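You operate a simulated robot arm through the tools that you are given. There is no shell and no other tool. Be economical: measure what you need, move in short steps, check, and stop when the job is done.

Carry out the task below with a simulated two-armed robot. There is one attempt and no reset: what you move stays moved.

Task
Put the sachet that says "lilac" from the top of the dark table on the sachet and the sachet marked "lemon" on top of the carton there.

The check looks at the end state, three seconds after you hand in, the way a careful person would. Anything else that was tipped, shoved, dropped, spilled or broken makes it a failure.

Robot
Two 7-joint arms with two-finger parallel grippers on one trunk, on a base that drives. Base frame: it is fixed to the floor where the robot stands at the start and does not move with it; the origin is under the middle of the robot, x ahead of it, y to its left, z up. Readings come in cm, degrees, newtons and seconds.
The left shoulder is at the start at [7, 16.3, 112], the right one opposite. With the tool pointing down near the work surface each hand reaches from about 36 to 88 cm from the robot's upright axis, wherever it stands, measured 20 degrees to its own side. Payload 3.43 kg a hand.
Tool frame (each hand has its own): the origin (TCP) lies between the finger pads and is the grasp point; the fingertips stand 3.4 cm ahead of it; z points along the fingers, y is the line along which they close. The gripper opens to 12.8 cm. The fingers are 2.4 cm wide and 1.2 cm thick; the gripper's body (4.8 by 13 cm) begins 9.6 cm behind the TCP.
Orientation is told as [roll, pitch, yaw] about the base's x, y, z axes, in that order, counted from this pose: with the fingers straight down and closing along the base's y, the tool's x points along the base's -x, its y along +y and its z along -z.

Tools
- The arms move only by the tool jog_arm. It takes "left_steps", "right_steps" or both (then of equal length, played together; a hand with none holds still); each is a list of rows, each a list of 7 numbers: the shift along the tool's x, y, z in cm, then the turn, a rotation vector about the tool's x, y, z in rad, then the closure in counts, from 0 (fully open) to 255 (shut). In form: [[tx, ty, tz, ax, ay, az, gripper], ...]. A call has 1 to 20 rows; each row shifts and turns the commanded pose from where the row before left it, along the tool's axes as they then stand. Rows are played at 5 a second. More than 5 cm and 8.6 degrees between two rows, or a gripper value outside its range, and nothing of the call is played. Where a pose cannot be reached the arm comes as near as it can. A force on the tool above 40 N (or 10 N above the force at the start of the call, whichever is more), or a blocked arm, ends the call early, and 0.2 s more pass. Each finger travels about 15.3 cm/s and halts on what it meets, pressing with about 31 N; the grip force reading is that of the motor and also rises with nothing between the fingers. The clock runs only during rows and for 0.2 s after the last one: add rows that do not move to give the fingers time. The reply holds the time, the measured pose of the TCP, the force on the tool along the base axes, the opening and the grip force, in the units named above and with some noise, with the torque about the TCP (base axes, N m) and any sound that the robot's microphone picked up, and new pictures: "pictures" is both (left out), scene, wrist or none (wrist: the cameras of the hands that moved).
- Cameras (640 x 400 px; columns grow to the right, rows downward): "scene" is now at [13.51, 0.78, 133.31]; the picture's right is [0.11, -0.99, 0.00], its down [-0.68, -0.08, -0.73] and it looks along [0.72, 0.08, -0.69] (base axes); focal length 257 px, centre (320, 200). "left" rides on the left gripper at [7.6, 1.1, -16] in its tool frame; the picture's right is [-0.15, 0.99, 0.00], its down [-0.88, -0.13, -0.46] and it looks along [-0.45, -0.07, 0.89] (tool axes); focal length 234 px, centre (320, 200). "right" rides on the right gripper at [7.6, -1.1, -16] in its tool frame; the picture's right is [0.15, 0.99, 0.00], its down [-0.88, 0.13, -0.46] and it looks along [-0.45, 0.07, 0.89] (tool axes); focal length 234 px, centre (320, 200). There is no depth. A picture from a camera that has moved, and an enlarged one, comes with that camera's place and axes in the base frame and with its lens.
- move_column(by): slides the trunk up (or, below 0, down) by that many cm; the arms and the scene camera ride with it, the base frame stays. It gives what a move gives, with no picture.
- drive_base(legs): drives the robot by 1 to 6 legs, each [ahead, left, turn to the left] in cm, cm and degrees, along the robot's own axes; the way and the turn of a leg run together, so that a leg with both is an arc; at most 150 cm and 180 degrees a leg. The arms and the cameras ride along, it lands a little off, and it stops where it bumps. It gives what a move gives, and a new picture of the scene camera.
- aim_head(pan, tilt): turns the head with the scene camera to pan (to the left, within 86 degrees either way) and tilt (down, from -29 to 69), counted from straight ahead of the robot. It gives what a move gives, and a new picture of the scene camera.
- inspect(camera, box): a new picture of the part [left, top, right, bottom] of that camera's present view, enlarged. The clock stands still meanwhile.
- finish_job(): hands the job in; it is judged then, once.

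Work in short steps. Places have to be worked out from the pictures, the camera data and where the tool is seen: move nearer, look again, correct. Check each grasp and each placing, and mend what went wrong. You have 120 turns and 260 pictures in all, those below and enlarged ones among them. Open the grippers and draw the arms clear of the work before you hand the job in, unless the task says otherwise; then end with one line.

The tools are called as name(argument=value, ...) on one line, values as JSON. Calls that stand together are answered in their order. jog_arm: Moves the arms, as the interface text tells. Its arguments: {"type":"object","properties":{"left_steps":{"type":"array","items":{"type":"array","items":{"type":"number"}}},"right_steps":{"type":"array","items":{"type":"array","items":{"type":"number"}}},"pictures":{"type":"string","enum":["both","scene","wrist","none"]}},"required":[]} The other tools are called the same way: move_column (by) slides the trunk up or down; drive_base (legs) drives the base; aim_head (pan, tilt) turns the head that bears the scene camera; inspect (camera, box) takes an enlarged picture of a part of a camera's view; finish_job () hands the job in.

At the start:

```text
time: 0.0
left_position: [62.04, 34.21, 104.88]
left_tool_rot: [-0.1, 0.0, 0.1]
left_force: [-0.2, 0.9, 0.4]
left_moment: [-0.01, 0.02, -0.02]
left_finger_gap: 12.82
left_finger_force: 0.0
right_position: [70.56, -15.31, 97.17]
right_tool_rot: [-0.1, 0.0, 0.0]
right_force: [0.0, 1.1, -0.1]
right_moment: [0.0, -0.06, 0.01]
right_finger_gap: 12.82
right_finger_force: 0.1
trunk travel left (down, up): [-60.0, 34.0]
robot x, y, heading: [0.14, -0.24, -0.1]
head pan, tilt: [6.4, 43.4]
```

scene: 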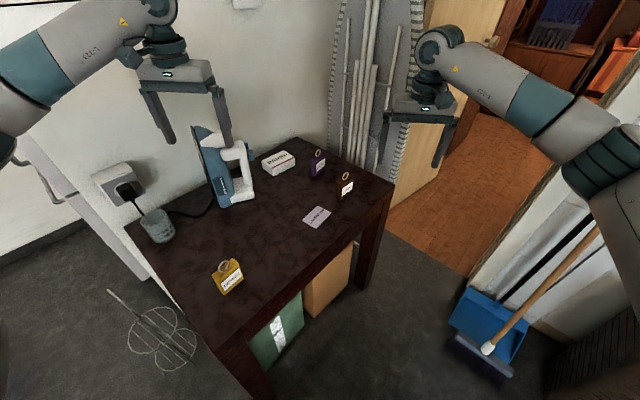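
right: 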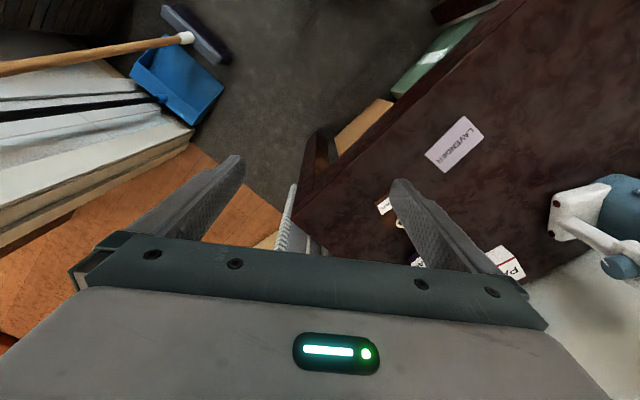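
left: 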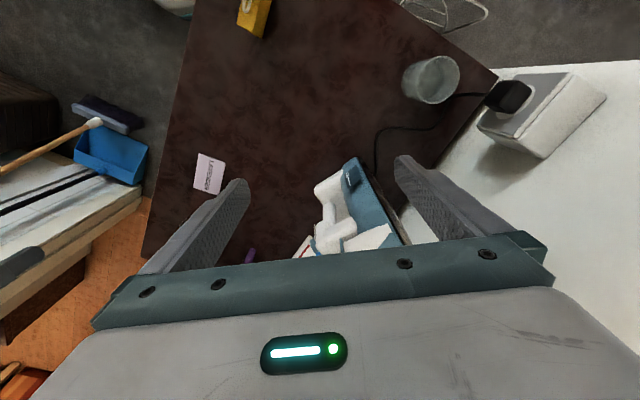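

I'll first look closely at the labels on the table.

inspect(camera="scene", box=[240, 130, 400, 230])

inspect(camera="scene", box=[170, 220, 330, 320])

inspect(camera="right", box=[360, 100, 560, 280])

```text
4.00 times, centred on (320, 180) of scene
camera zoom: at [13.51, 0.78, 133.31], right [0.11, -0.99, 0.0], down [-0.68, -0.08, -0.73], along [0.72, 0.08, -0.69], focal length 1030 px, centre (320, 280)
```

zoom: 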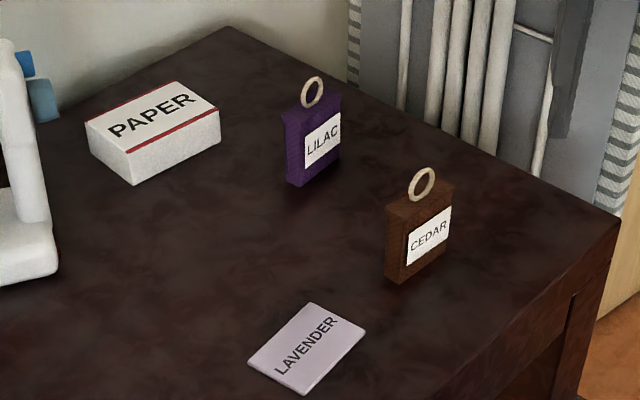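

```text
4.00 times, centred on (250, 270) of scene
camera zoom: at [13.51, 0.78, 133.31], right [0.11, -0.99, 0.0], down [-0.68, -0.08, -0.73], along [0.72, 0.08, -0.69], focal length 1030 px, centre (600, -80)
```

zoom: 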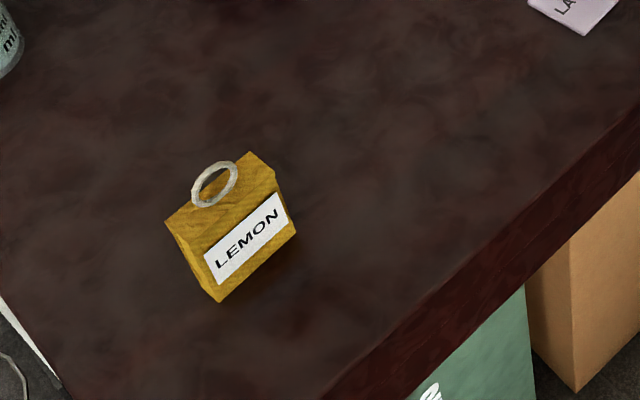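

```text
2.22 times, centred on (460, 190) of right
camera zoom: at [63.03, -16.42, 113.23], right [-0.15, 0.99, 0.0], down [0.88, 0.13, 0.46], along [0.45, 0.07, -0.89], focal length 520 px, centre (9, 222)
```

zoom: 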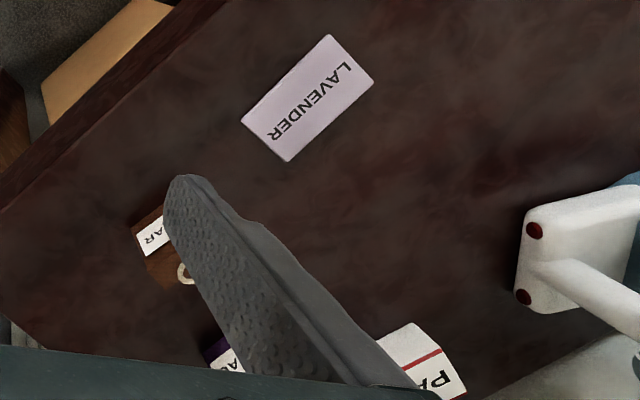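

Judged from the views: table top is at z≈72, with its front edge running at about -36°. Lavender (flat) is at ≈(69,8), lilac ≈(93,10.5), lemon ≈(44,27) and the PAPER carton ≈(92,25). The tall tool on the table reaches about z≈100, so I raise the trunk and draw the hands in before driving.

move_column(by=25)

jog_arm(left_steps=[[4, 0, 0, 0, 0, 0, 0], [4, 0, 0, 0, 0, 0, 0], [4, 0, 0, 0, 0, 0, 0], [0, 0, 0, 0, 0, 0, 0]], right_steps=[[5, 0, 0, 0, 0, 0, 0], [5, 0, 0, 0, 0, 0, 0], [5, 0, 0, 0, 0, 0, 0], [0, 0, 0, 0, 0, 0, 0]], pictures="scene")

```text
time: 2.6
left_position: [62.08, 34.22, 129.91]
left_tool_rot: [0.0, 0.1, 0.1]
left_force: [-0.7, 0.1, 1.0]
left_moment: [0.02, -0.01, 0.02]
left_finger_gap: 12.8
left_finger_force: 0.2
right_position: [70.48, -15.23, 122.17]
right_tool_rot: [0.1, 0.0, 0.0]
right_force: [0.0, 0.1, 0.6]
right_moment: [-0.02, -0.03, 0.0]
right_finger_gap: 12.79
right_finger_force: 0.0
trunk travel left (down, up): [-85.0, 9.0]
robot x, y, heading: [0.15, -0.09, -0.0]
head pan, tilt: [6.4, 43.4]
```

```text
time: 3.6
left_position: [50.34, 34.22, 129.85]
left_tool_rot: [0.0, 0.1, 0.1]
left_force: [-0.8, 0.6, -0.3]
left_moment: [0.02, 0.02, 0.01]
left_finger_gap: 12.81
left_finger_force: 0.0
right_position: [55.5, -15.32, 122.47]
right_tool_rot: [-0.1, 0.2, 0.0]
right_force: [0.4, 0.1, 0.1]
right_moment: [0.01, 0.03, -0.01]
right_finger_gap: 12.82
right_finger_force: 0.1
trunk travel left (down, up): [-85.0, 9.0]
robot x, y, heading: [0.3, 0.2, 0.1]
head pan, tilt: [6.4, 43.4]
camera scene: at [13.61, 0.76, 158.3], right [0.11, -0.99, 0.0], down [-0.68, -0.08, -0.73], along [0.72, 0.08, -0.69], focal length 257 px, centre (320, 200)
```

scene: 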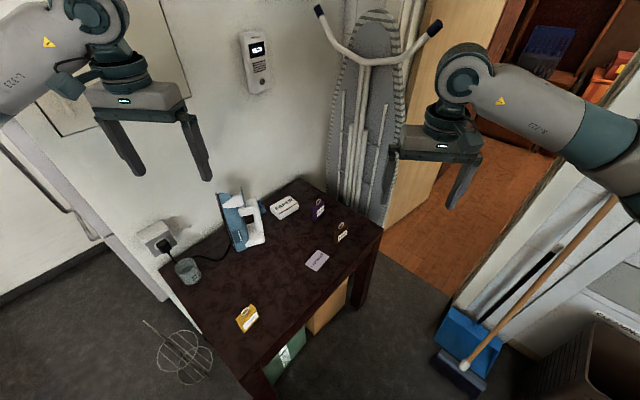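

Clear floor around; I turn on the spot to face the table's front edge, then slide sideways along it.

drive_base(legs=[[0, 0, 53], [0, -57, 0]])

```text
time: 8.5
left_position: [37.8, 33.63, 130.08]
left_tool_rot: [-0.3, -0.2, 52.5]
left_force: [-0.6, 0.1, 0.1]
left_moment: [0.0, 0.02, 0.01]
left_finger_gap: 12.79
left_finger_force: 0.0
right_position: [79.15, 7.98, 122.01]
right_tool_rot: [-0.4, 0.7, 53.8]
right_force: [-0.3, -0.7, 0.2]
right_moment: [-0.01, 0.0, 0.01]
right_finger_gap: 12.81
right_finger_force: 0.0
trunk travel left (down, up): [-85.0, 9.0]
robot x, y, heading: [35.03, -27.03, 52.7]
head pan, tilt: [6.4, 43.4]
stopped in leg 2: the robot was blocked; the commanded pose is now the measured one
camera scene: at [41.61, -16.08, 158.4], right [0.86, -0.51, 0.01], down [-0.35, -0.59, -0.73], along [0.38, 0.62, -0.68], focal length 257 px, centre (320, 200)
```

scene: 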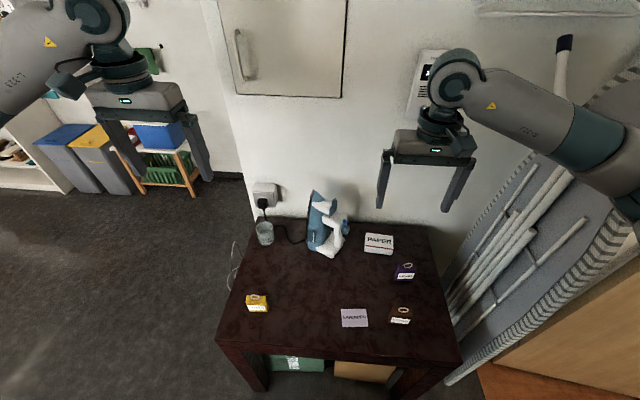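

The slide was blocked about 13 cm short, perhaps the right elbow or base touching something. I back off a little and look to the right.

drive_base(legs=[[0, 5, 0]])

aim_head(pan=-55, tilt=40)

```text
time: 9.4
left_position: [35.59, 36.09, 130.2]
left_tool_rot: [0.4, 0.0, 52.3]
left_force: [0.4, 0.4, 0.4]
left_moment: [0.05, 0.08, 0.04]
left_finger_gap: 12.81
left_finger_force: 0.0
right_position: [76.92, 10.45, 121.51]
right_tool_rot: [0.3, 0.9, 53.4]
right_force: [0.5, -0.1, -0.5]
right_moment: [0.06, 0.12, 0.0]
right_finger_gap: 12.8
right_finger_force: 0.2
trunk travel left (down, up): [-85.0, 9.0]
robot x, y, heading: [31.0, -23.87, 52.6]
head pan, tilt: [6.4, 43.4]
camera scene: at [39.69, -13.67, 158.3], right [0.86, -0.52, -0.01], down [-0.36, -0.58, -0.73], along [0.37, 0.62, -0.69], focal length 257 px, centre (320, 200)
```

scene: 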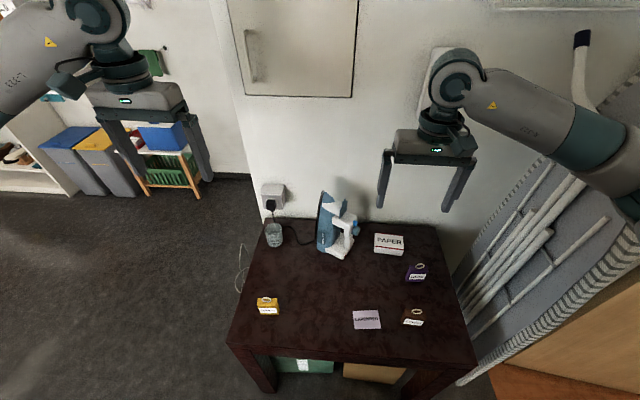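

```text
time: 10.7
left_position: [34.91, 36.55, 129.97]
left_tool_rot: [0.0, -0.1, 52.2]
left_force: [-0.4, 0.3, 0.1]
left_moment: [0.02, 0.01, -0.01]
left_finger_gap: 12.79
left_finger_force: 0.1
right_position: [76.23, 10.85, 121.6]
right_tool_rot: [-0.1, 0.9, 53.4]
right_force: [1.0, 0.1, 0.0]
right_moment: [-0.03, 0.0, 0.0]
right_finger_gap: 12.82
right_finger_force: 0.0
trunk travel left (down, up): [-85.0, 9.0]
robot x, y, heading: [31.14, -24.09, 52.4]
head pan, tilt: [-55.0, 40.0]
camera scene: at [43.02, -20.52, 158.8], right [-0.04, -1.0, 0.0], down [-0.64, 0.03, -0.77], along [0.77, -0.03, -0.64], focal length 257 px, centre (320, 200)
```

scene: 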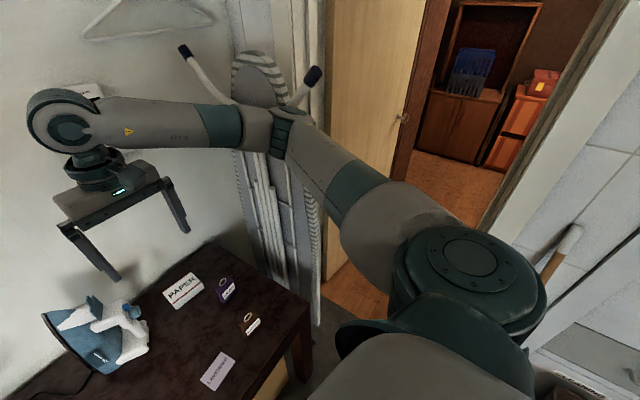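

The right elbow reaches the ironing board (still standing). I shift left so the right arm has room to do both transfers, and then look at the table again.

drive_base(legs=[[0, 13, 0]])

aim_head(pan=-20, tilt=48)

```text
time: 12.0
left_position: [24.61, 44.31, 129.97]
left_tool_rot: [0.1, -0.1, 52.1]
left_force: [0.5, 0.8, -0.3]
left_moment: [0.01, 0.02, 0.01]
left_finger_gap: 12.79
left_finger_force: 0.1
right_position: [66.08, 18.72, 121.63]
right_tool_rot: [0.0, 1.0, 53.5]
right_force: [-0.1, 0.1, 0.2]
right_moment: [0.02, 0.02, -0.04]
right_finger_gap: 12.79
right_finger_force: 0.1
trunk travel left (down, up): [-85.0, 9.0]
robot x, y, heading: [20.72, -16.0, 52.5]
head pan, tilt: [-55.0, 40.0]
camera scene: at [32.76, -12.69, 158.79], right [-0.04, -1.0, 0.0], down [-0.64, 0.03, -0.77], along [0.76, -0.03, -0.64], focal length 257 px, centre (320, 200)
```

scene: 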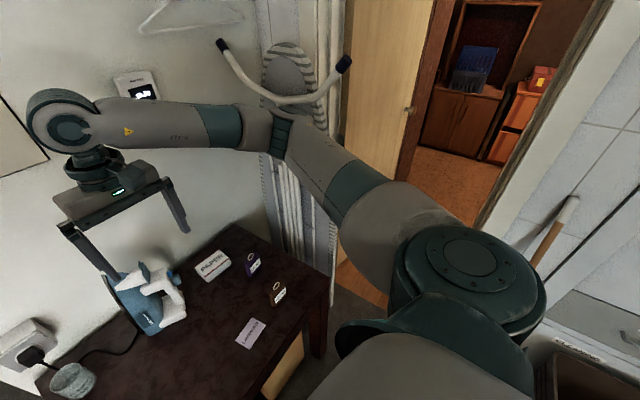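

```text
time: 13.0
left_position: [24.58, 44.43, 129.96]
left_tool_rot: [-0.1, -0.1, 52.3]
left_force: [-0.3, 0.6, -0.5]
left_moment: [0.0, 0.01, -0.04]
left_finger_gap: 12.81
left_finger_force: 0.1
right_position: [65.98, 18.64, 121.64]
right_tool_rot: [0.0, 0.9, 53.4]
right_force: [-0.2, 0.1, 0.2]
right_moment: [0.02, 0.02, -0.01]
right_finger_gap: 12.78
right_finger_force: 0.1
trunk travel left (down, up): [-85.0, 9.0]
robot x, y, heading: [20.62, -16.55, 52.4]
head pan, tilt: [-20.0, 48.0]
camera scene: at [30.78, -7.98, 157.66], right [0.54, -0.84, 0.0], down [-0.63, -0.4, -0.67], along [0.56, 0.36, -0.74], focal length 257 px, centre (320, 200)
```

scene: 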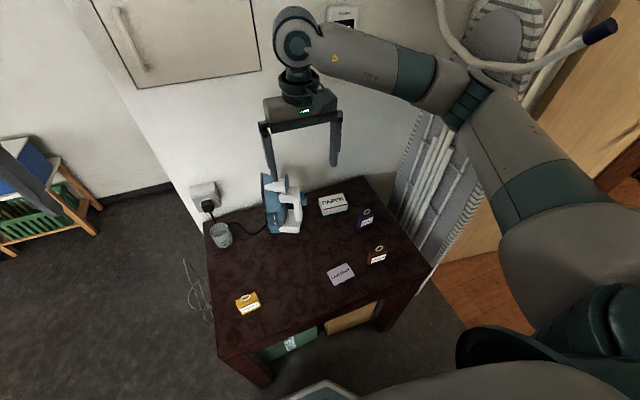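

Now I move the right hand rightwards towards over the lilac/lavender area, keeping height, and look with the wrist camera.

jog_arm(right_steps=[[0, -5, 0, 0, 0, 0, 0], [0, -5, 0, 0, 0, 0, 0], [0, -5, 0, 0, 0, 0, 0], [0, -5, 0, 0, 0, 0, 0], [0, 0, 0, 0, 0, 0, 0]], pictures="both")

```text
time: 14.2
left_position: [24.4, 44.6, 130.01]
left_tool_rot: [0.0, 0.1, 52.1]
left_force: [-0.2, 0.0, -1.1]
left_moment: [0.0, -0.01, 0.05]
left_finger_gap: 12.79
left_finger_force: 0.1
right_position: [81.86, 6.92, 121.69]
right_tool_rot: [-0.1, 0.9, 53.5]
right_force: [-0.2, 1.1, -0.5]
right_moment: [-0.03, 0.0, -0.01]
right_finger_gap: 12.78
right_finger_force: 0.0
trunk travel left (down, up): [-85.0, 9.0]
robot x, y, heading: [20.81, -16.21, 52.2]
head pan, tilt: [-20.0, 48.0]
camera scene: at [30.71, -7.88, 157.66], right [0.54, -0.84, 0.0], down [-0.63, -0.4, -0.67], along [0.56, 0.36, -0.74], focal length 257 px, centre (320, 200)
camera right: at [78.5, 0.39, 137.8], right [-0.88, 0.47, 0.0], down [0.42, 0.79, 0.44], along [0.21, 0.39, -0.9], focal length 234 px, centre (320, 200)
```

scene: 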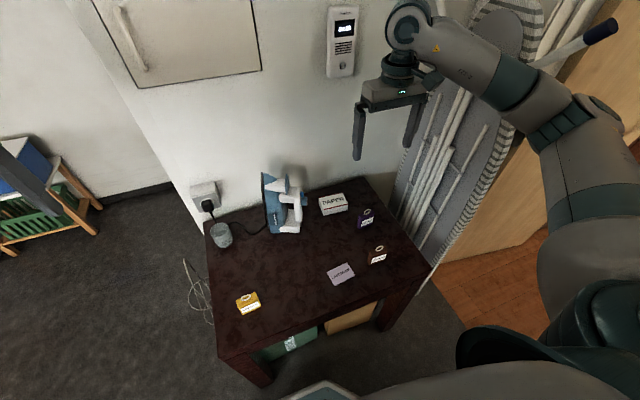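
right: 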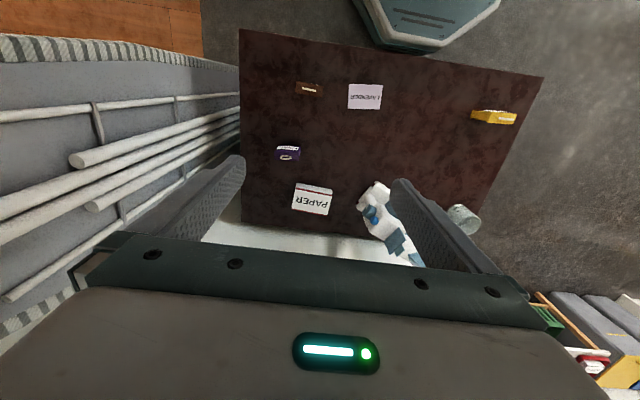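

The base is close to the table so I don't drive nearer. I zoom in on the targets from both cameras for accurate places.

inspect(camera="right", box=[240, 70, 400, 230])

inspect(camera="scene", box=[300, 180, 420, 290])

```text
2.50 times, centred on (320, 150) of right
camera zoom: at [78.5, 0.39, 137.8], right [-0.88, 0.47, 0.0], down [0.42, 0.79, 0.44], along [0.21, 0.39, -0.9], focal length 585 px, centre (320, 325)
```

zoom: 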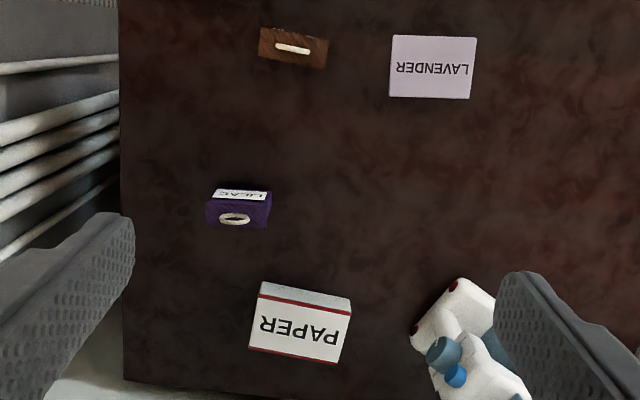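

```text
3.64 times, centred on (360, 235) of scene
camera zoom: at [30.71, -7.88, 157.66], right [0.54, -0.84, 0.0], down [-0.63, -0.4, -0.67], along [0.56, 0.36, -0.74], focal length 936 px, centre (174, 73)
```

zoom: 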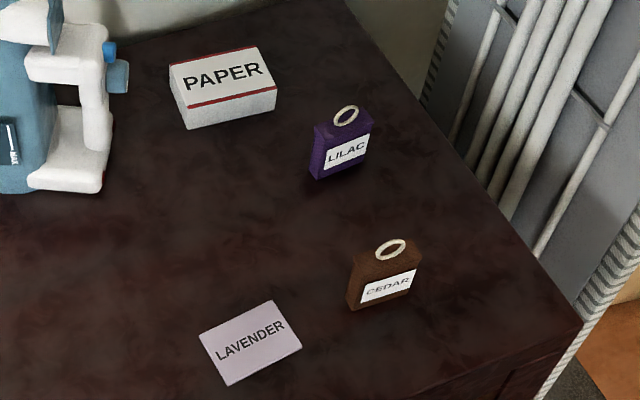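

Lilac centre ≈(93.8,11), its long side along ≈-28°, so gripping across its width needs about yaw 62. I move over it, then lower the trunk.

jog_arm(right_steps=[[-4, 0, 0, 0, 0, 0, 0], [-4, 0, 0, 0, 0, 0, 0], [0, -4, 0, 0, 0, 0, 0], [0, -2, 0, 0, 0, -0.14, 0], [0, 0, 0, 0, 0, 0, 0]], pictures="scene")

move_column(by=-24)

jog_arm(right_steps=[[0, 0, 0, 0, 0, 0, 0]], pictures="both")

```text
time: 15.4
left_position: [24.44, 44.72, 129.8]
left_tool_rot: [-0.1, 0.0, 52.1]
left_force: [0.6, 0.2, -0.5]
left_moment: [0.0, -0.04, -0.03]
left_finger_gap: 12.8
left_finger_force: 0.0
right_position: [91.6, 9.84, 121.55]
right_tool_rot: [0.0, 0.9, 61.5]
right_force: [0.0, 0.2, 0.2]
right_moment: [-0.01, 0.01, -0.01]
right_finger_gap: 12.81
right_finger_force: 0.1
trunk travel left (down, up): [-85.0, 9.0]
robot x, y, heading: [20.66, -15.93, 52.5]
head pan, tilt: [-20.0, 48.0]
camera scene: at [30.68, -7.71, 157.65], right [0.54, -0.84, 0.0], down [-0.63, -0.4, -0.67], along [0.56, 0.36, -0.74], focal length 257 px, centre (320, 200)
```

scene: 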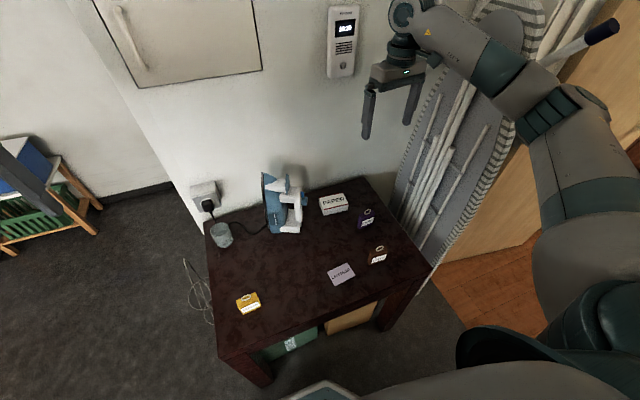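

```text
time: 17.9
left_position: [24.49, 44.48, 105.94]
left_tool_rot: [-0.1, -0.1, 52.1]
left_force: [-0.4, 0.9, 0.4]
left_moment: [0.03, -0.01, -0.04]
left_finger_gap: 12.81
left_finger_force: 0.0
right_position: [91.62, 9.65, 97.46]
right_tool_rot: [0.0, 0.9, 61.3]
right_force: [0.1, -0.1, -0.1]
right_moment: [-0.02, 0.02, 0.0]
right_finger_gap: 12.8
right_finger_force: 0.1
trunk travel left (down, up): [-61.0, 33.0]
robot x, y, heading: [20.95, -15.93, 52.5]
head pan, tilt: [-20.0, 48.0]
```

```text
time: 18.3
left_position: [24.52, 44.59, 105.94]
left_tool_rot: [0.1, -0.1, 52.2]
left_force: [-0.2, 0.0, -0.7]
left_moment: [0.0, -0.03, -0.01]
left_finger_gap: 12.78
left_finger_force: 0.1
right_position: [91.53, 9.67, 97.56]
right_tool_rot: [0.1, 0.9, 61.4]
right_force: [-0.3, 0.0, 0.2]
right_moment: [-0.02, 0.03, 0.02]
right_finger_gap: 12.81
right_finger_force: 0.0
trunk travel left (down, up): [-61.0, 33.0]
robot x, y, heading: [20.82, -15.84, 52.2]
head pan, tilt: [-20.0, 48.0]
camera scene: at [30.74, -7.94, 133.66], right [0.54, -0.84, 0.0], down [-0.63, -0.4, -0.67], along [0.56, 0.36, -0.74], focal length 257 px, centre (320, 200)
camera right: at [89.17, 2.73, 113.66], right [-0.94, 0.35, 0.0], down [0.31, 0.84, 0.44], along [0.15, 0.42, -0.9], focal length 234 px, centre (320, 200)
```

scene: 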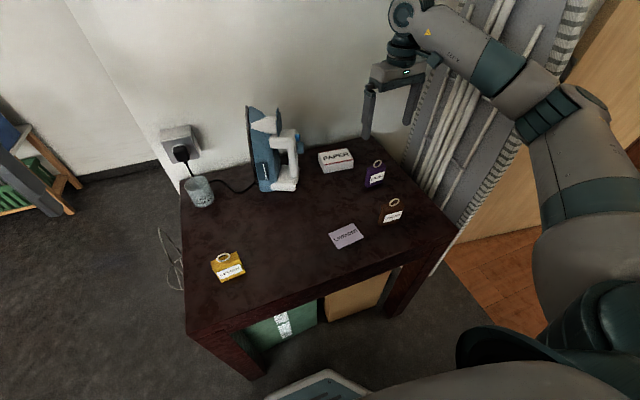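
right: 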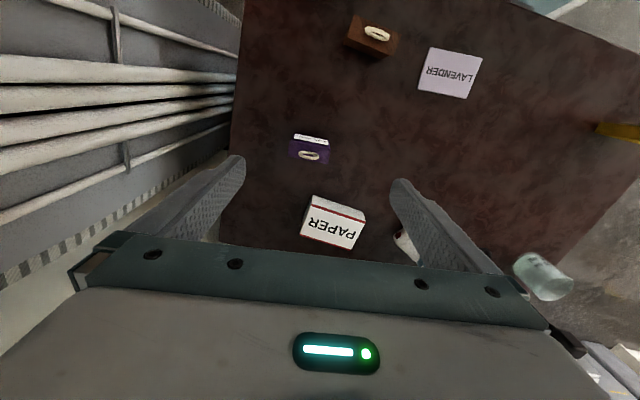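

inspect(camera="right", box=[270, 110, 350, 170])

inspect(camera="scene", box=[310, 130, 410, 220])

```text
6.67 times, centred on (310, 140) of right
camera zoom: at [89.17, 2.73, 113.66], right [-0.94, 0.35, 0.0], down [0.31, 0.84, 0.44], along [0.15, 0.42, -0.9], focal length 1561 px, centre (387, 600)
```

zoom: 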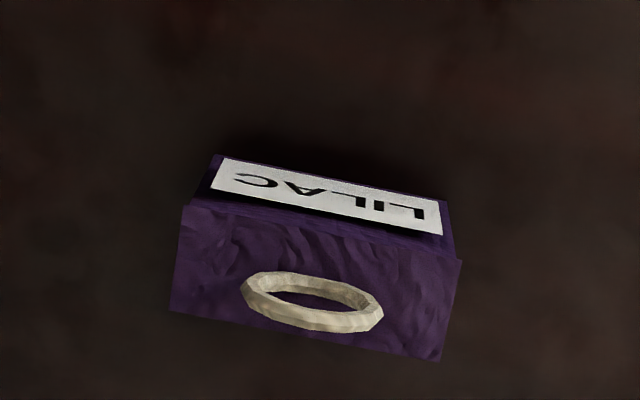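

```text
4.44 times, centred on (360, 175) of scene
camera zoom: at [30.74, -7.94, 133.66], right [0.54, -0.84, 0.0], down [-0.63, -0.4, -0.67], along [0.56, 0.36, -0.74], focal length 1144 px, centre (142, 311)
```

zoom: 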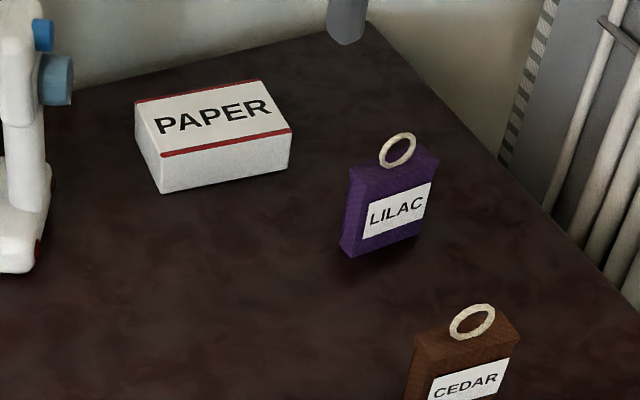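

Lilac centre refined to ≈(93.8, 11.0), width 6.5 cm along 149°. I shift over it and descend part-way to check.

jog_arm(right_steps=[[-2.3, -1.26, 0, 0, 0, 0.04, 0], [0, 0, 4, 0, 0, 0, 0], [0, 0, 4, 0, 0, 0, 0], [0, 0, 3.5, 0, 0, 0, 0], [0, 0, 0, 0, 0, 0, 0]], pictures="both")

```text
time: 19.5
left_position: [24.44, 44.54, 105.86]
left_tool_rot: [0.0, -0.1, 52.3]
left_force: [-0.1, 0.0, -0.6]
left_moment: [0.0, -0.02, 0.0]
left_finger_gap: 12.79
left_finger_force: 0.2
right_position: [93.68, 10.94, 85.97]
right_tool_rot: [0.0, 0.9, 59.1]
right_force: [0.6, 1.0, 0.5]
right_moment: [0.02, -0.03, 0.02]
right_finger_gap: 12.78
right_finger_force: 0.0
trunk travel left (down, up): [-61.0, 33.0]
robot x, y, heading: [20.91, -16.08, 52.5]
head pan, tilt: [-20.0, 48.0]
camera scene: at [30.7, -7.96, 133.66], right [0.54, -0.84, 0.0], down [-0.63, -0.4, -0.67], along [0.56, 0.36, -0.74], focal length 257 px, centre (320, 200)
camera right: at [90.98, 4.14, 102.14], right [-0.92, 0.38, 0.0], down [0.34, 0.83, 0.44], along [0.17, 0.41, -0.9], focal length 234 px, centre (320, 200)
```

scene: 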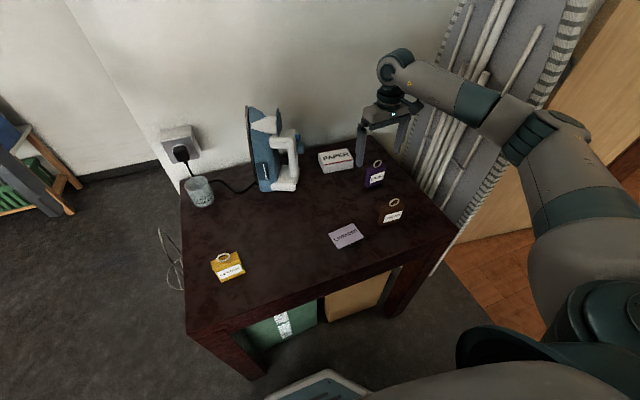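
right: 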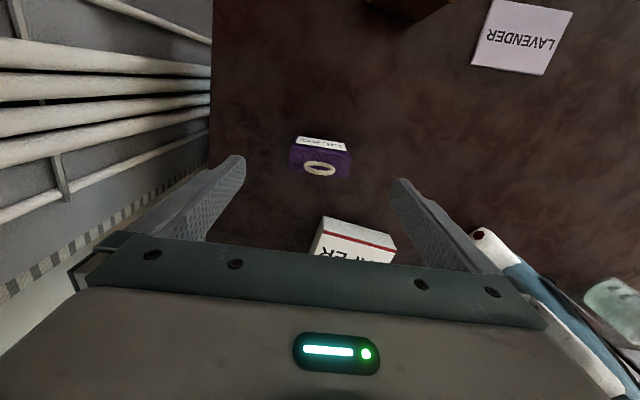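

Centre again computes to (93.9, 11.0), aligned. I descend straddling it and close.

jog_arm(right_steps=[[-0.1, 0, 4, 0, 0, 0, 0], [0, 0, 3.5, 0, 0, 0, 0], [0, 0, 2, 0, 0, 0, 0], [0, 0, 0, 0, 0, 0, 0]], pictures="both")

```text
time: 20.5
left_position: [24.42, 44.48, 105.96]
left_tool_rot: [0.0, -0.1, 52.2]
left_force: [0.1, -0.1, -0.4]
left_moment: [-0.01, -0.03, 0.03]
left_finger_gap: 12.78
left_finger_force: 0.1
right_position: [93.69, 11.0, 76.51]
right_tool_rot: [0.0, 0.9, 59.1]
right_force: [0.5, -0.1, 0.6]
right_moment: [0.02, 0.02, 0.03]
right_finger_gap: 12.79
right_finger_force: 0.0
trunk travel left (down, up): [-61.0, 33.0]
robot x, y, heading: [20.99, -15.62, 52.5]
head pan, tilt: [-20.0, 48.0]
camera scene: at [30.72, -7.95, 133.66], right [0.54, -0.84, 0.0], down [-0.63, -0.4, -0.67], along [0.56, 0.36, -0.74], focal length 257 px, centre (320, 200)
camera right: at [90.95, 4.08, 92.62], right [-0.92, 0.38, 0.0], down [0.34, 0.83, 0.44], along [0.17, 0.41, -0.9], focal length 234 px, centre (320, 200)
```

scene: 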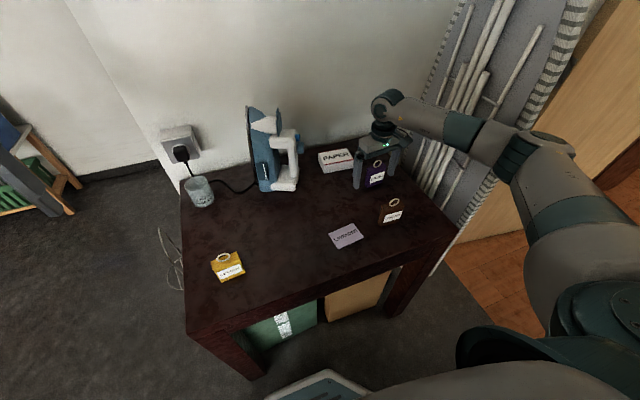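
right: 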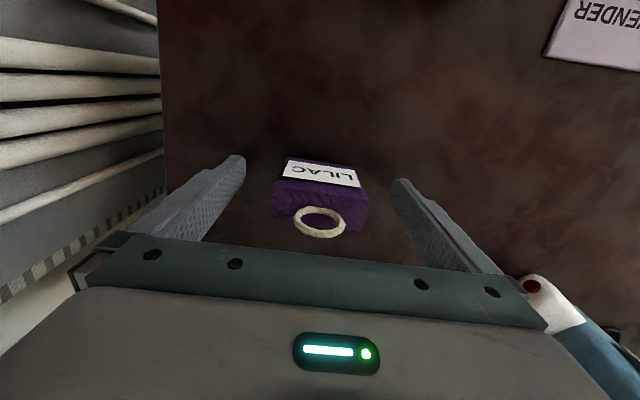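

The sachet sits centrally between the fingers. Close.

jog_arm(right_steps=[[0, 0, 0, 0, 0, 0, 90], [0, 0, 0, 0, 0, 0, 130], [0, 0, 0, 0, 0, 0, 200], [0, 0, 0, 0, 0, 0, 200]], pictures="wrist")

```text
time: 21.5
left_position: [24.44, 44.51, 105.98]
left_tool_rot: [0.0, 0.0, 52.1]
left_force: [0.1, 0.7, -0.6]
left_moment: [-0.01, 0.02, 0.04]
left_finger_gap: 12.82
left_finger_force: 0.1
right_position: [93.79, 10.95, 76.53]
right_tool_rot: [0.0, 0.8, 59.1]
right_force: [-0.4, 0.1, 0.2]
right_moment: [0.02, -0.01, -0.01]
right_finger_gap: 6.11
right_finger_force: 30.9
trunk travel left (down, up): [-61.0, 33.0]
robot x, y, heading: [21.19, -16.21, 52.3]
head pan, tilt: [-20.0, 48.0]
camera right: at [90.97, 4.07, 92.64], right [-0.92, 0.38, 0.0], down [0.34, 0.83, 0.44], along [0.17, 0.41, -0.9], focal length 234 px, centre (320, 200)
```

right: 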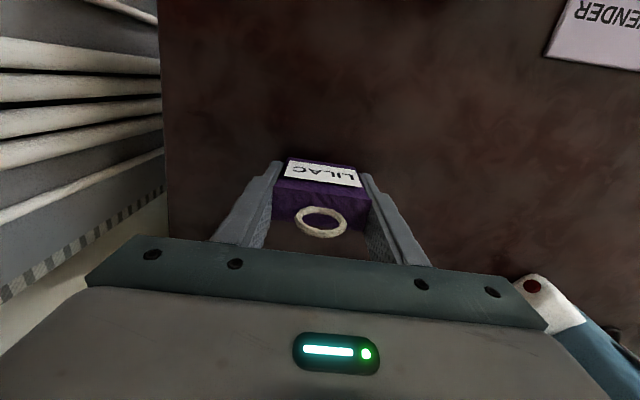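

Grip holds at 6.1 cm. Lift 13 cm and carry towards lavender, then look.

jog_arm(right_steps=[[0, 0, -2, 0, 0, 0, 200], [0, 0, -4, 0, 0, 0, 200], [0, 0, -4, 0, 0, 0, 200], [0, 0, -4, 0, 0, 0, 200], [0, 4, 0, 0, 0, 0, 200], [1, 4, 0, 0, 0, 0, 200], [3, 3.5, 0, 0, 0, 0, 200], [3, 3.5, 0, 0, 0, 0, 200], [3.5, 2, 0, 0, 0, 0, 200], [4.1, 2, 0, 0, 0, 0, 200], [0, 0, 0, 0, 0, 0, 200]], pictures="both")

```text
time: 23.9
left_position: [24.52, 44.54, 105.89]
left_tool_rot: [0.0, 0.0, 52.2]
left_force: [-1.1, -0.2, 0.9]
left_moment: [0.0, 0.01, 0.02]
left_finger_gap: 12.8
left_finger_force: 0.0
right_position: [69.99, 8.33, 90.83]
right_tool_rot: [0.0, 0.8, 59.1]
right_force: [0.0, 0.3, -0.6]
right_moment: [-0.02, 0.0, -0.04]
right_finger_gap: 6.12
right_finger_force: 31.1
trunk travel left (down, up): [-61.0, 33.0]
robot x, y, heading: [20.43, -16.05, 52.4]
head pan, tilt: [-20.0, 48.0]
camera scene: at [30.78, -7.9, 133.65], right [0.54, -0.84, 0.0], down [-0.63, -0.4, -0.67], along [0.56, 0.36, -0.74], focal length 257 px, centre (320, 200)
camera right: at [67.3, 1.48, 106.93], right [-0.92, 0.38, 0.0], down [0.34, 0.83, 0.44], along [0.17, 0.41, -0.9], focal length 234 px, centre (320, 200)
```

scene: 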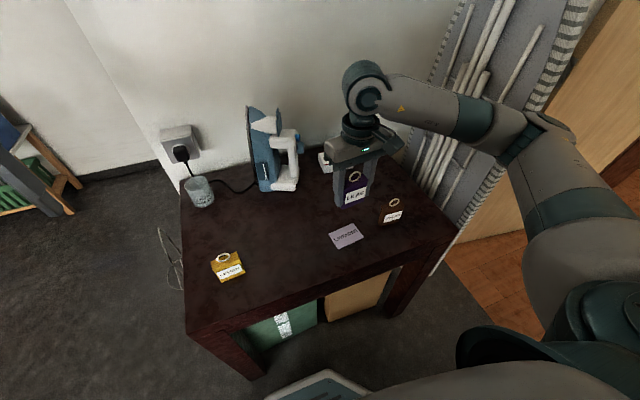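
right: 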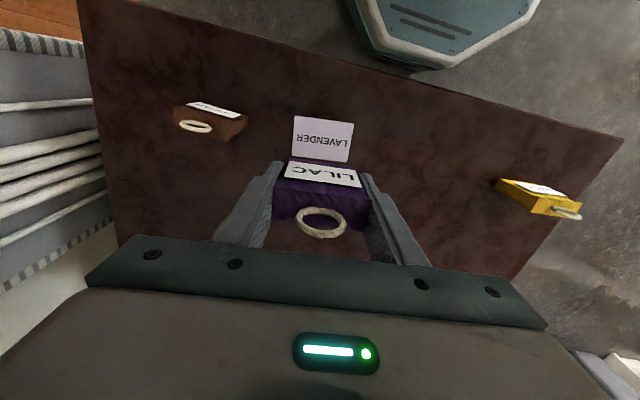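

inspect(camera="scene", box=[310, 160, 410, 250])

inspect(camera="right", box=[260, 90, 380, 180])

```text
4.44 times, centred on (360, 205) of scene
camera zoom: at [30.78, -7.9, 133.65], right [0.54, -0.84, 0.0], down [-0.63, -0.4, -0.67], along [0.56, 0.36, -0.74], focal length 1144 px, centre (142, 178)
```

zoom: 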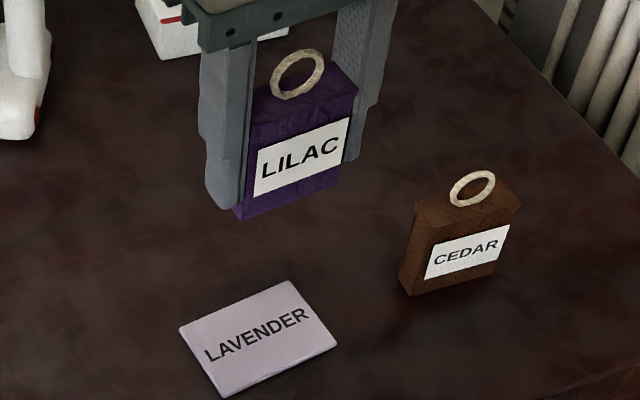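

```text
4.44 times, centred on (320, 135) of right
camera zoom: at [67.3, 1.48, 106.93], right [-0.92, 0.38, 0.0], down [0.34, 0.83, 0.44], along [0.17, 0.41, -0.9], focal length 1041 px, centre (320, 489)
```

zoom: 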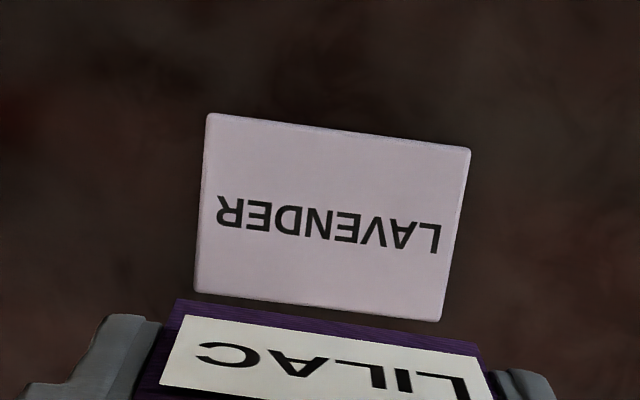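

Lavender's centre is ≈(69.8, 8.1), edges along 150°, right below the held sachet. I lower to about 2 cm above it.

jog_arm(right_steps=[[0.3, 0, 4, 0, 0, 0, 200], [0, 0, 4, 0, 0, 0, 200], [0, 0, 3.5, 0, 0, 0, 200], [0, 0, 0, 0, 0, 0, 200]], pictures="both")

inspect(camera="scene", box=[310, 180, 410, 270])

```text
time: 24.9
left_position: [24.46, 44.55, 105.96]
left_tool_rot: [0.0, -0.1, 52.2]
left_force: [0.5, 0.8, 0.9]
left_moment: [-0.01, -0.01, 0.0]
left_finger_gap: 12.79
left_finger_force: 0.0
right_position: [69.83, 7.96, 79.16]
right_tool_rot: [0.0, 0.9, 59.1]
right_force: [-0.2, -0.5, -0.4]
right_moment: [0.03, -0.03, -0.02]
right_finger_gap: 6.1
right_finger_force: 31.2
trunk travel left (down, up): [-61.0, 33.0]
robot x, y, heading: [20.66, -16.09, 52.7]
head pan, tilt: [-20.0, 48.0]
camera scene: at [30.71, -7.94, 133.66], right [0.54, -0.84, 0.0], down [-0.63, -0.4, -0.67], along [0.56, 0.36, -0.74], focal length 257 px, centre (320, 200)
camera right: at [67.1, 1.15, 95.3], right [-0.92, 0.38, 0.0], down [0.34, 0.83, 0.44], along [0.17, 0.41, -0.9], focal length 234 px, centre (320, 200)
```

scene: 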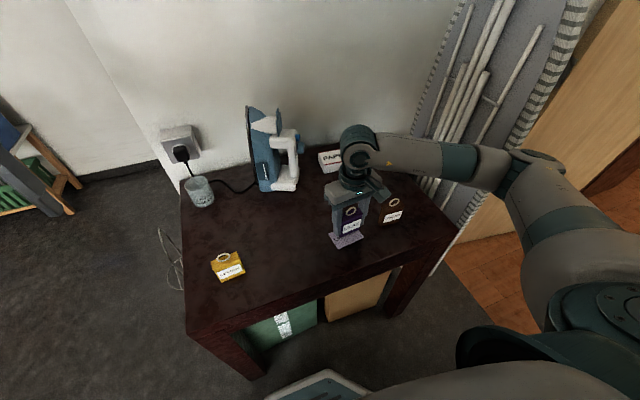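
right: 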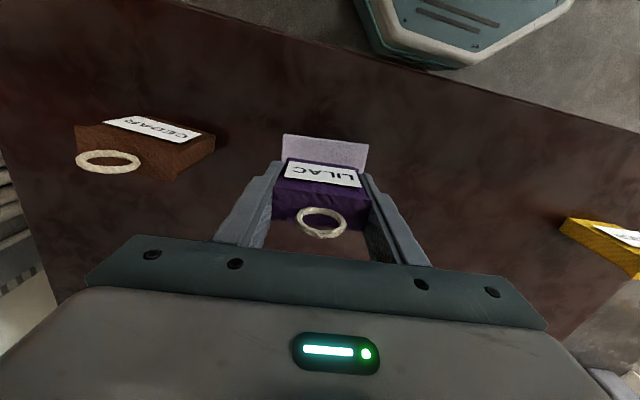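

```text
4.44 times, centred on (360, 225) of scene
camera zoom: at [30.71, -7.94, 133.66], right [0.54, -0.84, 0.0], down [-0.63, -0.4, -0.67], along [0.56, 0.36, -0.74], focal length 1144 px, centre (142, 89)
```

zoom: 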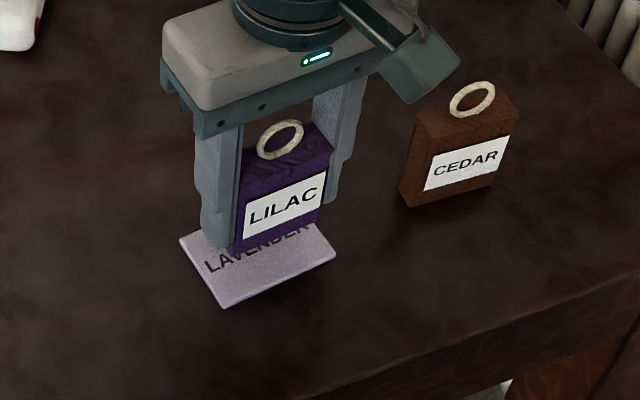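

Aligned above lavender. I lower in fine steps until contact.

jog_arm(right_steps=[[0, 0, 0.8, 0, 0, 0, 200], [0, 0, 0.5, 0, 0, 0, 200], [0, 0, 0.2, 0, 0, 0, 200], [0, 0, 0, 0, 0, 0, 200]], pictures="none")

inspect(camera="scene", box=[310, 180, 410, 270])

```text
time: 25.9
left_position: [24.46, 44.56, 105.96]
left_tool_rot: [0.0, -0.1, 52.2]
left_force: [-0.6, -0.5, 0.6]
left_moment: [0.0, -0.03, 0.01]
left_finger_gap: 12.8
left_finger_force: 0.1
right_position: [69.84, 7.92, 77.76]
right_tool_rot: [0.0, 0.9, 59.1]
right_force: [-0.1, 0.5, -0.1]
right_moment: [0.03, -0.02, -0.02]
right_finger_gap: 6.13
right_finger_force: 31.0
trunk travel left (down, up): [-61.0, 33.0]
robot x, y, heading: [20.53, -15.73, 52.5]
head pan, tilt: [-20.0, 48.0]
```

```text
4.44 times, centred on (360, 225) of scene
camera zoom: at [30.73, -7.94, 133.66], right [0.54, -0.84, 0.0], down [-0.63, -0.4, -0.67], along [0.56, 0.36, -0.74], focal length 1144 px, centre (142, 89)
```

zoom: 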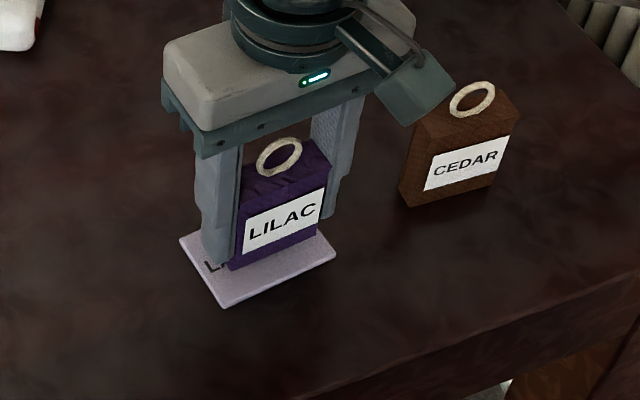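

jog_arm(right_steps=[[0, 0, 0.2, 0, 0, 0, 200], [0, 0, 0.2, 0, 0, 0, 200], [0, 0, 0, 0, 0, 0, 200]], pictures="none")

```text
time: 26.7
left_position: [24.48, 44.51, 105.89]
left_tool_rot: [0.0, -0.1, 52.2]
left_force: [0.3, -0.1, -0.7]
left_moment: [0.0, 0.0, -0.04]
left_finger_gap: 12.81
left_finger_force: 0.1
right_position: [69.85, 7.89, 77.32]
right_tool_rot: [-0.1, 1.0, 59.1]
right_force: [-0.3, -0.3, -0.7]
right_moment: [0.0, -0.06, 0.0]
right_finger_gap: 6.13
right_finger_force: 30.3
trunk travel left (down, up): [-61.0, 33.0]
robot x, y, heading: [21.3, -16.01, 52.4]
head pan, tilt: [-20.0, 48.0]
```

No contact force yet at 77.3; continue in small steps.

jog_arm(right_steps=[[0, 0, 0.15, 0, 0, 0, 200], [0, 0, 0.15, 0, 0, 0, 200], [0, 0, 0, 0, 0, 0, 200]], pictures="none")

inspect(camera="scene", box=[320, 200, 380, 250])

```text
time: 27.5
left_position: [24.42, 44.38, 106.0]
left_tool_rot: [0.0, -0.1, 52.1]
left_force: [0.4, 0.0, -0.6]
left_moment: [0.01, 0.0, -0.01]
left_finger_gap: 12.79
left_finger_force: 0.0
right_position: [69.79, 7.88, 76.96]
right_tool_rot: [0.0, 0.9, 59.0]
right_force: [-0.5, -0.2, 0.2]
right_moment: [0.0, 0.02, -0.01]
right_finger_gap: 6.14
right_finger_force: 31.0
trunk travel left (down, up): [-61.0, 33.0]
robot x, y, heading: [20.95, -16.1, 52.6]
head pan, tilt: [-20.0, 48.0]
```

```text
8.00 times, centred on (350, 225) of scene
camera zoom: at [30.74, -7.94, 133.66], right [0.54, -0.84, 0.0], down [-0.63, -0.4, -0.67], along [0.56, 0.36, -0.74], focal length 2059 px, centre (80, 0)
```

zoom: 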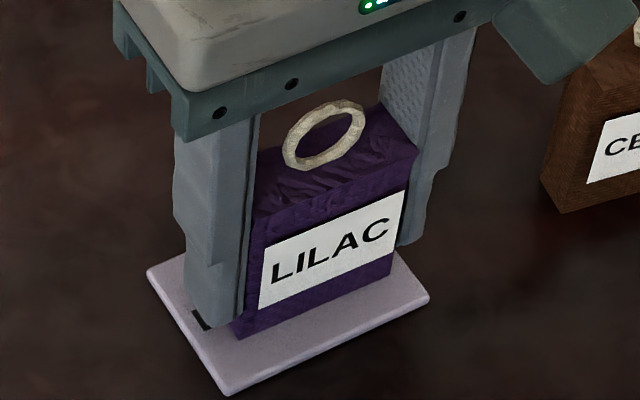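

jog_arm(right_steps=[[0, 0, 0.1, 0, 0, 0, 200], [0, 0, 0.1, 0, 0, 0, 200], [0, 0, 0, 0, 0, 0, 200]], pictures="none")

```text
time: 28.3
left_position: [24.39, 44.39, 105.95]
left_tool_rot: [0.0, -0.2, 52.2]
left_force: [-0.1, -0.3, 0.0]
left_moment: [0.01, 0.0, 0.01]
left_finger_gap: 12.8
left_finger_force: 0.1
right_position: [69.79, 8.02, 76.88]
right_tool_rot: [0.0, 0.8, 59.1]
right_force: [1.5, -0.3, 10.5]
right_moment: [-0.02, 0.02, -0.01]
right_finger_gap: 6.11
right_finger_force: 31.0
trunk travel left (down, up): [-61.0, 33.0]
robot x, y, heading: [20.97, -16.29, 52.3]
head pan, tilt: [-20.0, 48.0]
```

Contact at 10 N. I relieve slightly and open moderately, keeping clear of cedar.

jog_arm(right_steps=[[0, 0, -0.1, 0, 0, 0, 200], [0, 0, 0, 0, 0, 0, 110], [0, 0, 0, 0, 0, 0, 75], [0, 0, 0, 0, 0, 0, 75]], pictures="wrist")

```text
time: 29.3
left_position: [24.48, 44.49, 105.98]
left_tool_rot: [-0.1, -0.2, 52.2]
left_force: [0.6, -0.9, 0.4]
left_moment: [-0.04, 0.0, 0.01]
left_finger_gap: 12.84
left_finger_force: 0.0
right_position: [69.74, 7.89, 76.92]
right_tool_rot: [0.0, 0.9, 59.1]
right_force: [0.5, -0.3, -0.7]
right_moment: [-0.01, 0.01, -0.01]
right_finger_gap: 9.05
right_finger_force: 0.0
trunk travel left (down, up): [-61.0, 33.0]
robot x, y, heading: [20.46, -15.7, 52.3]
head pan, tilt: [-20.0, 48.0]
camera right: at [67.03, 1.03, 93.04], right [-0.92, 0.38, 0.0], down [0.34, 0.83, 0.44], along [0.17, 0.41, -0.9], focal length 234 px, centre (320, 200)
```

right: 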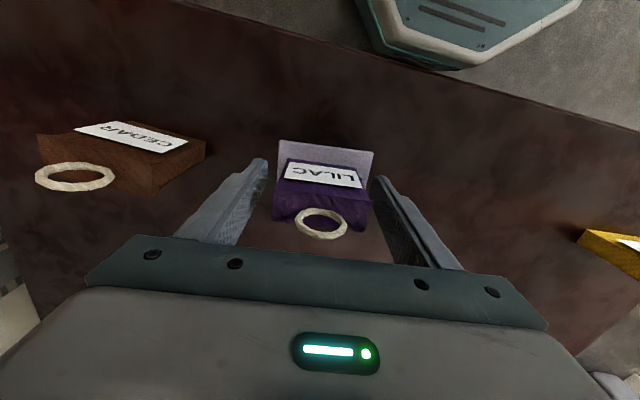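

Released cleanly. I lift straight up, then travel left above the lemon while moving the left hand further out of the way.

jog_arm(right_steps=[[0, 0, -4, 0, 0, 0, 75], [0, 0, -4, 0, 0, 0, 75], [0, 0, -4, 0, 0, 0, 75], [0, 0, -4, 0, 0, 0, 75], [0, 5, 0, 0, 0, 0, 0], [0, 5, 0, 0, 0, 0, 0], [-0.5, 5, 0, 0, 0, 0, 0], [-0.5, 5, 0, 0, 0, 0, 0], [-0.5, 4, 0, 0, 0, 0, 0], [0, 0, 0, 0, 0, 0, 0]], left_steps=[[0, 4, 0, 0, 0, 0, 0], [0, 4, 0, 0, 0, 0, 0], [0, 4, -3, 0, 0, 0, 0], [0, 0, -4, 0, 0, 0, 0], [0, 0, 0, 0, 0, 0, 0], [0, 0, 0, 0, 0, 0, 0], [0, 0, 0, 0, 0, 0, 0], [0, 0, 0, 0, 0, 0, 0], [0, 0, 0, 0, 0, 0, 0], [0, 0, 0, 0, 0, 0, 0]], pictures="both")

```text
refused: row 7 steps farther than a row can; nothing moved
```

jog_arm(right_steps=[[0, 0, -4, 0, 0, 0, 75], [0, 0, -4, 0, 0, 0, 75], [0, 0, -4, 0, 0, 0, 75], [0, 0, -4, 0, 0, 0, 75], [0, 4.8, 0, 0, 0, 0, 0], [0, 4.8, 0, 0, 0, 0, 0], [-0.5, 4.8, 0, 0, 0, 0, 0], [-0.5, 4.8, 0, 0, 0, 0, 0], [-0.5, 4.8, 0, 0, 0, 0, 0], [0, 0, 0, 0, 0, 0, 0]], left_steps=[[0, 4, 0, 0, 0, 0, 0], [0, 4, 0, 0, 0, 0, 0], [0, 3, -3, 0, 0, 0, 0], [0, 0, -4, 0, 0, 0, 0], [0, 0, 0, 0, 0, 0, 0], [0, 0, 0, 0, 0, 0, 0], [0, 0, 0, 0, 0, 0, 0], [0, 0, 0, 0, 0, 0, 0], [0, 0, 0, 0, 0, 0, 0], [0, 0, 0, 0, 0, 0, 0]], pictures="both")

```text
time: 31.5
left_position: [15.9, 51.1, 112.93]
left_tool_rot: [0.1, -0.1, 52.2]
left_force: [-0.3, 0.3, -0.2]
left_moment: [0.0, 0.02, 0.01]
left_finger_gap: 12.81
left_finger_force: 0.1
right_position: [50.18, 21.74, 92.76]
right_tool_rot: [0.2, 0.9, 59.0]
right_force: [-0.3, -0.3, 0.3]
right_moment: [0.02, -0.01, 0.01]
right_finger_gap: 12.79
right_finger_force: 0.0
trunk travel left (down, up): [-61.0, 33.0]
robot x, y, heading: [20.93, -16.19, 52.4]
head pan, tilt: [-20.0, 48.0]
camera scene: at [30.83, -8.02, 133.66], right [0.54, -0.84, 0.0], down [-0.63, -0.4, -0.67], along [0.56, 0.36, -0.74], focal length 257 px, centre (320, 200)
camera right: at [47.43, 14.8, 108.89], right [-0.92, 0.38, 0.0], down [0.34, 0.83, 0.44], along [0.17, 0.41, -0.9], focal length 234 px, centre (320, 200)
camera left: at [10.27, 45.9, 129.01], right [-0.69, 0.72, 0.0], down [0.64, 0.61, 0.46], along [0.33, 0.32, -0.89], focal length 234 px, centre (320, 200)
```

scene: 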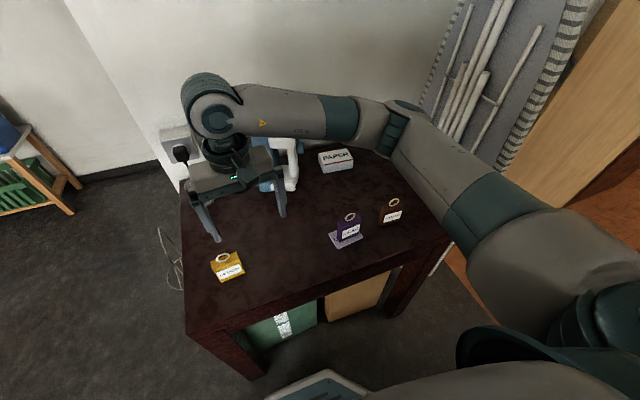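
right: 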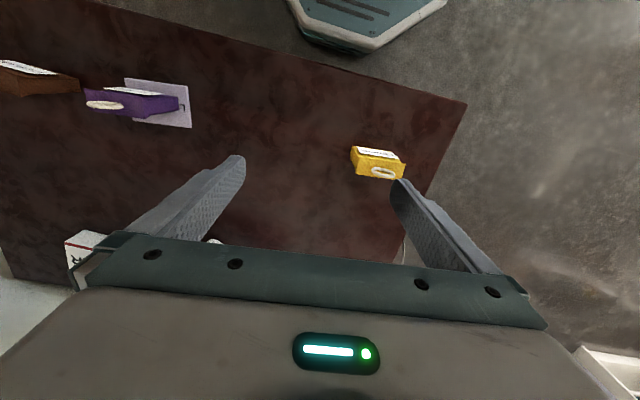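
left: 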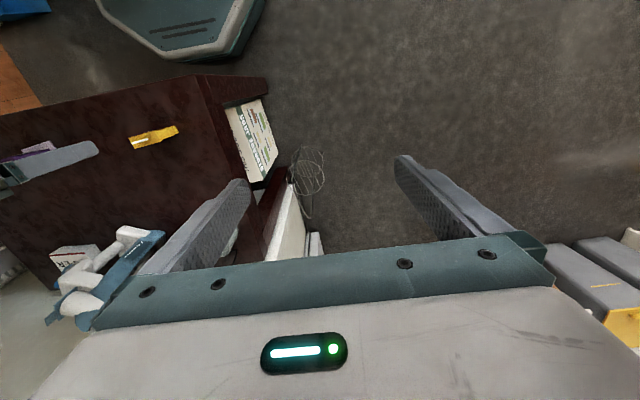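

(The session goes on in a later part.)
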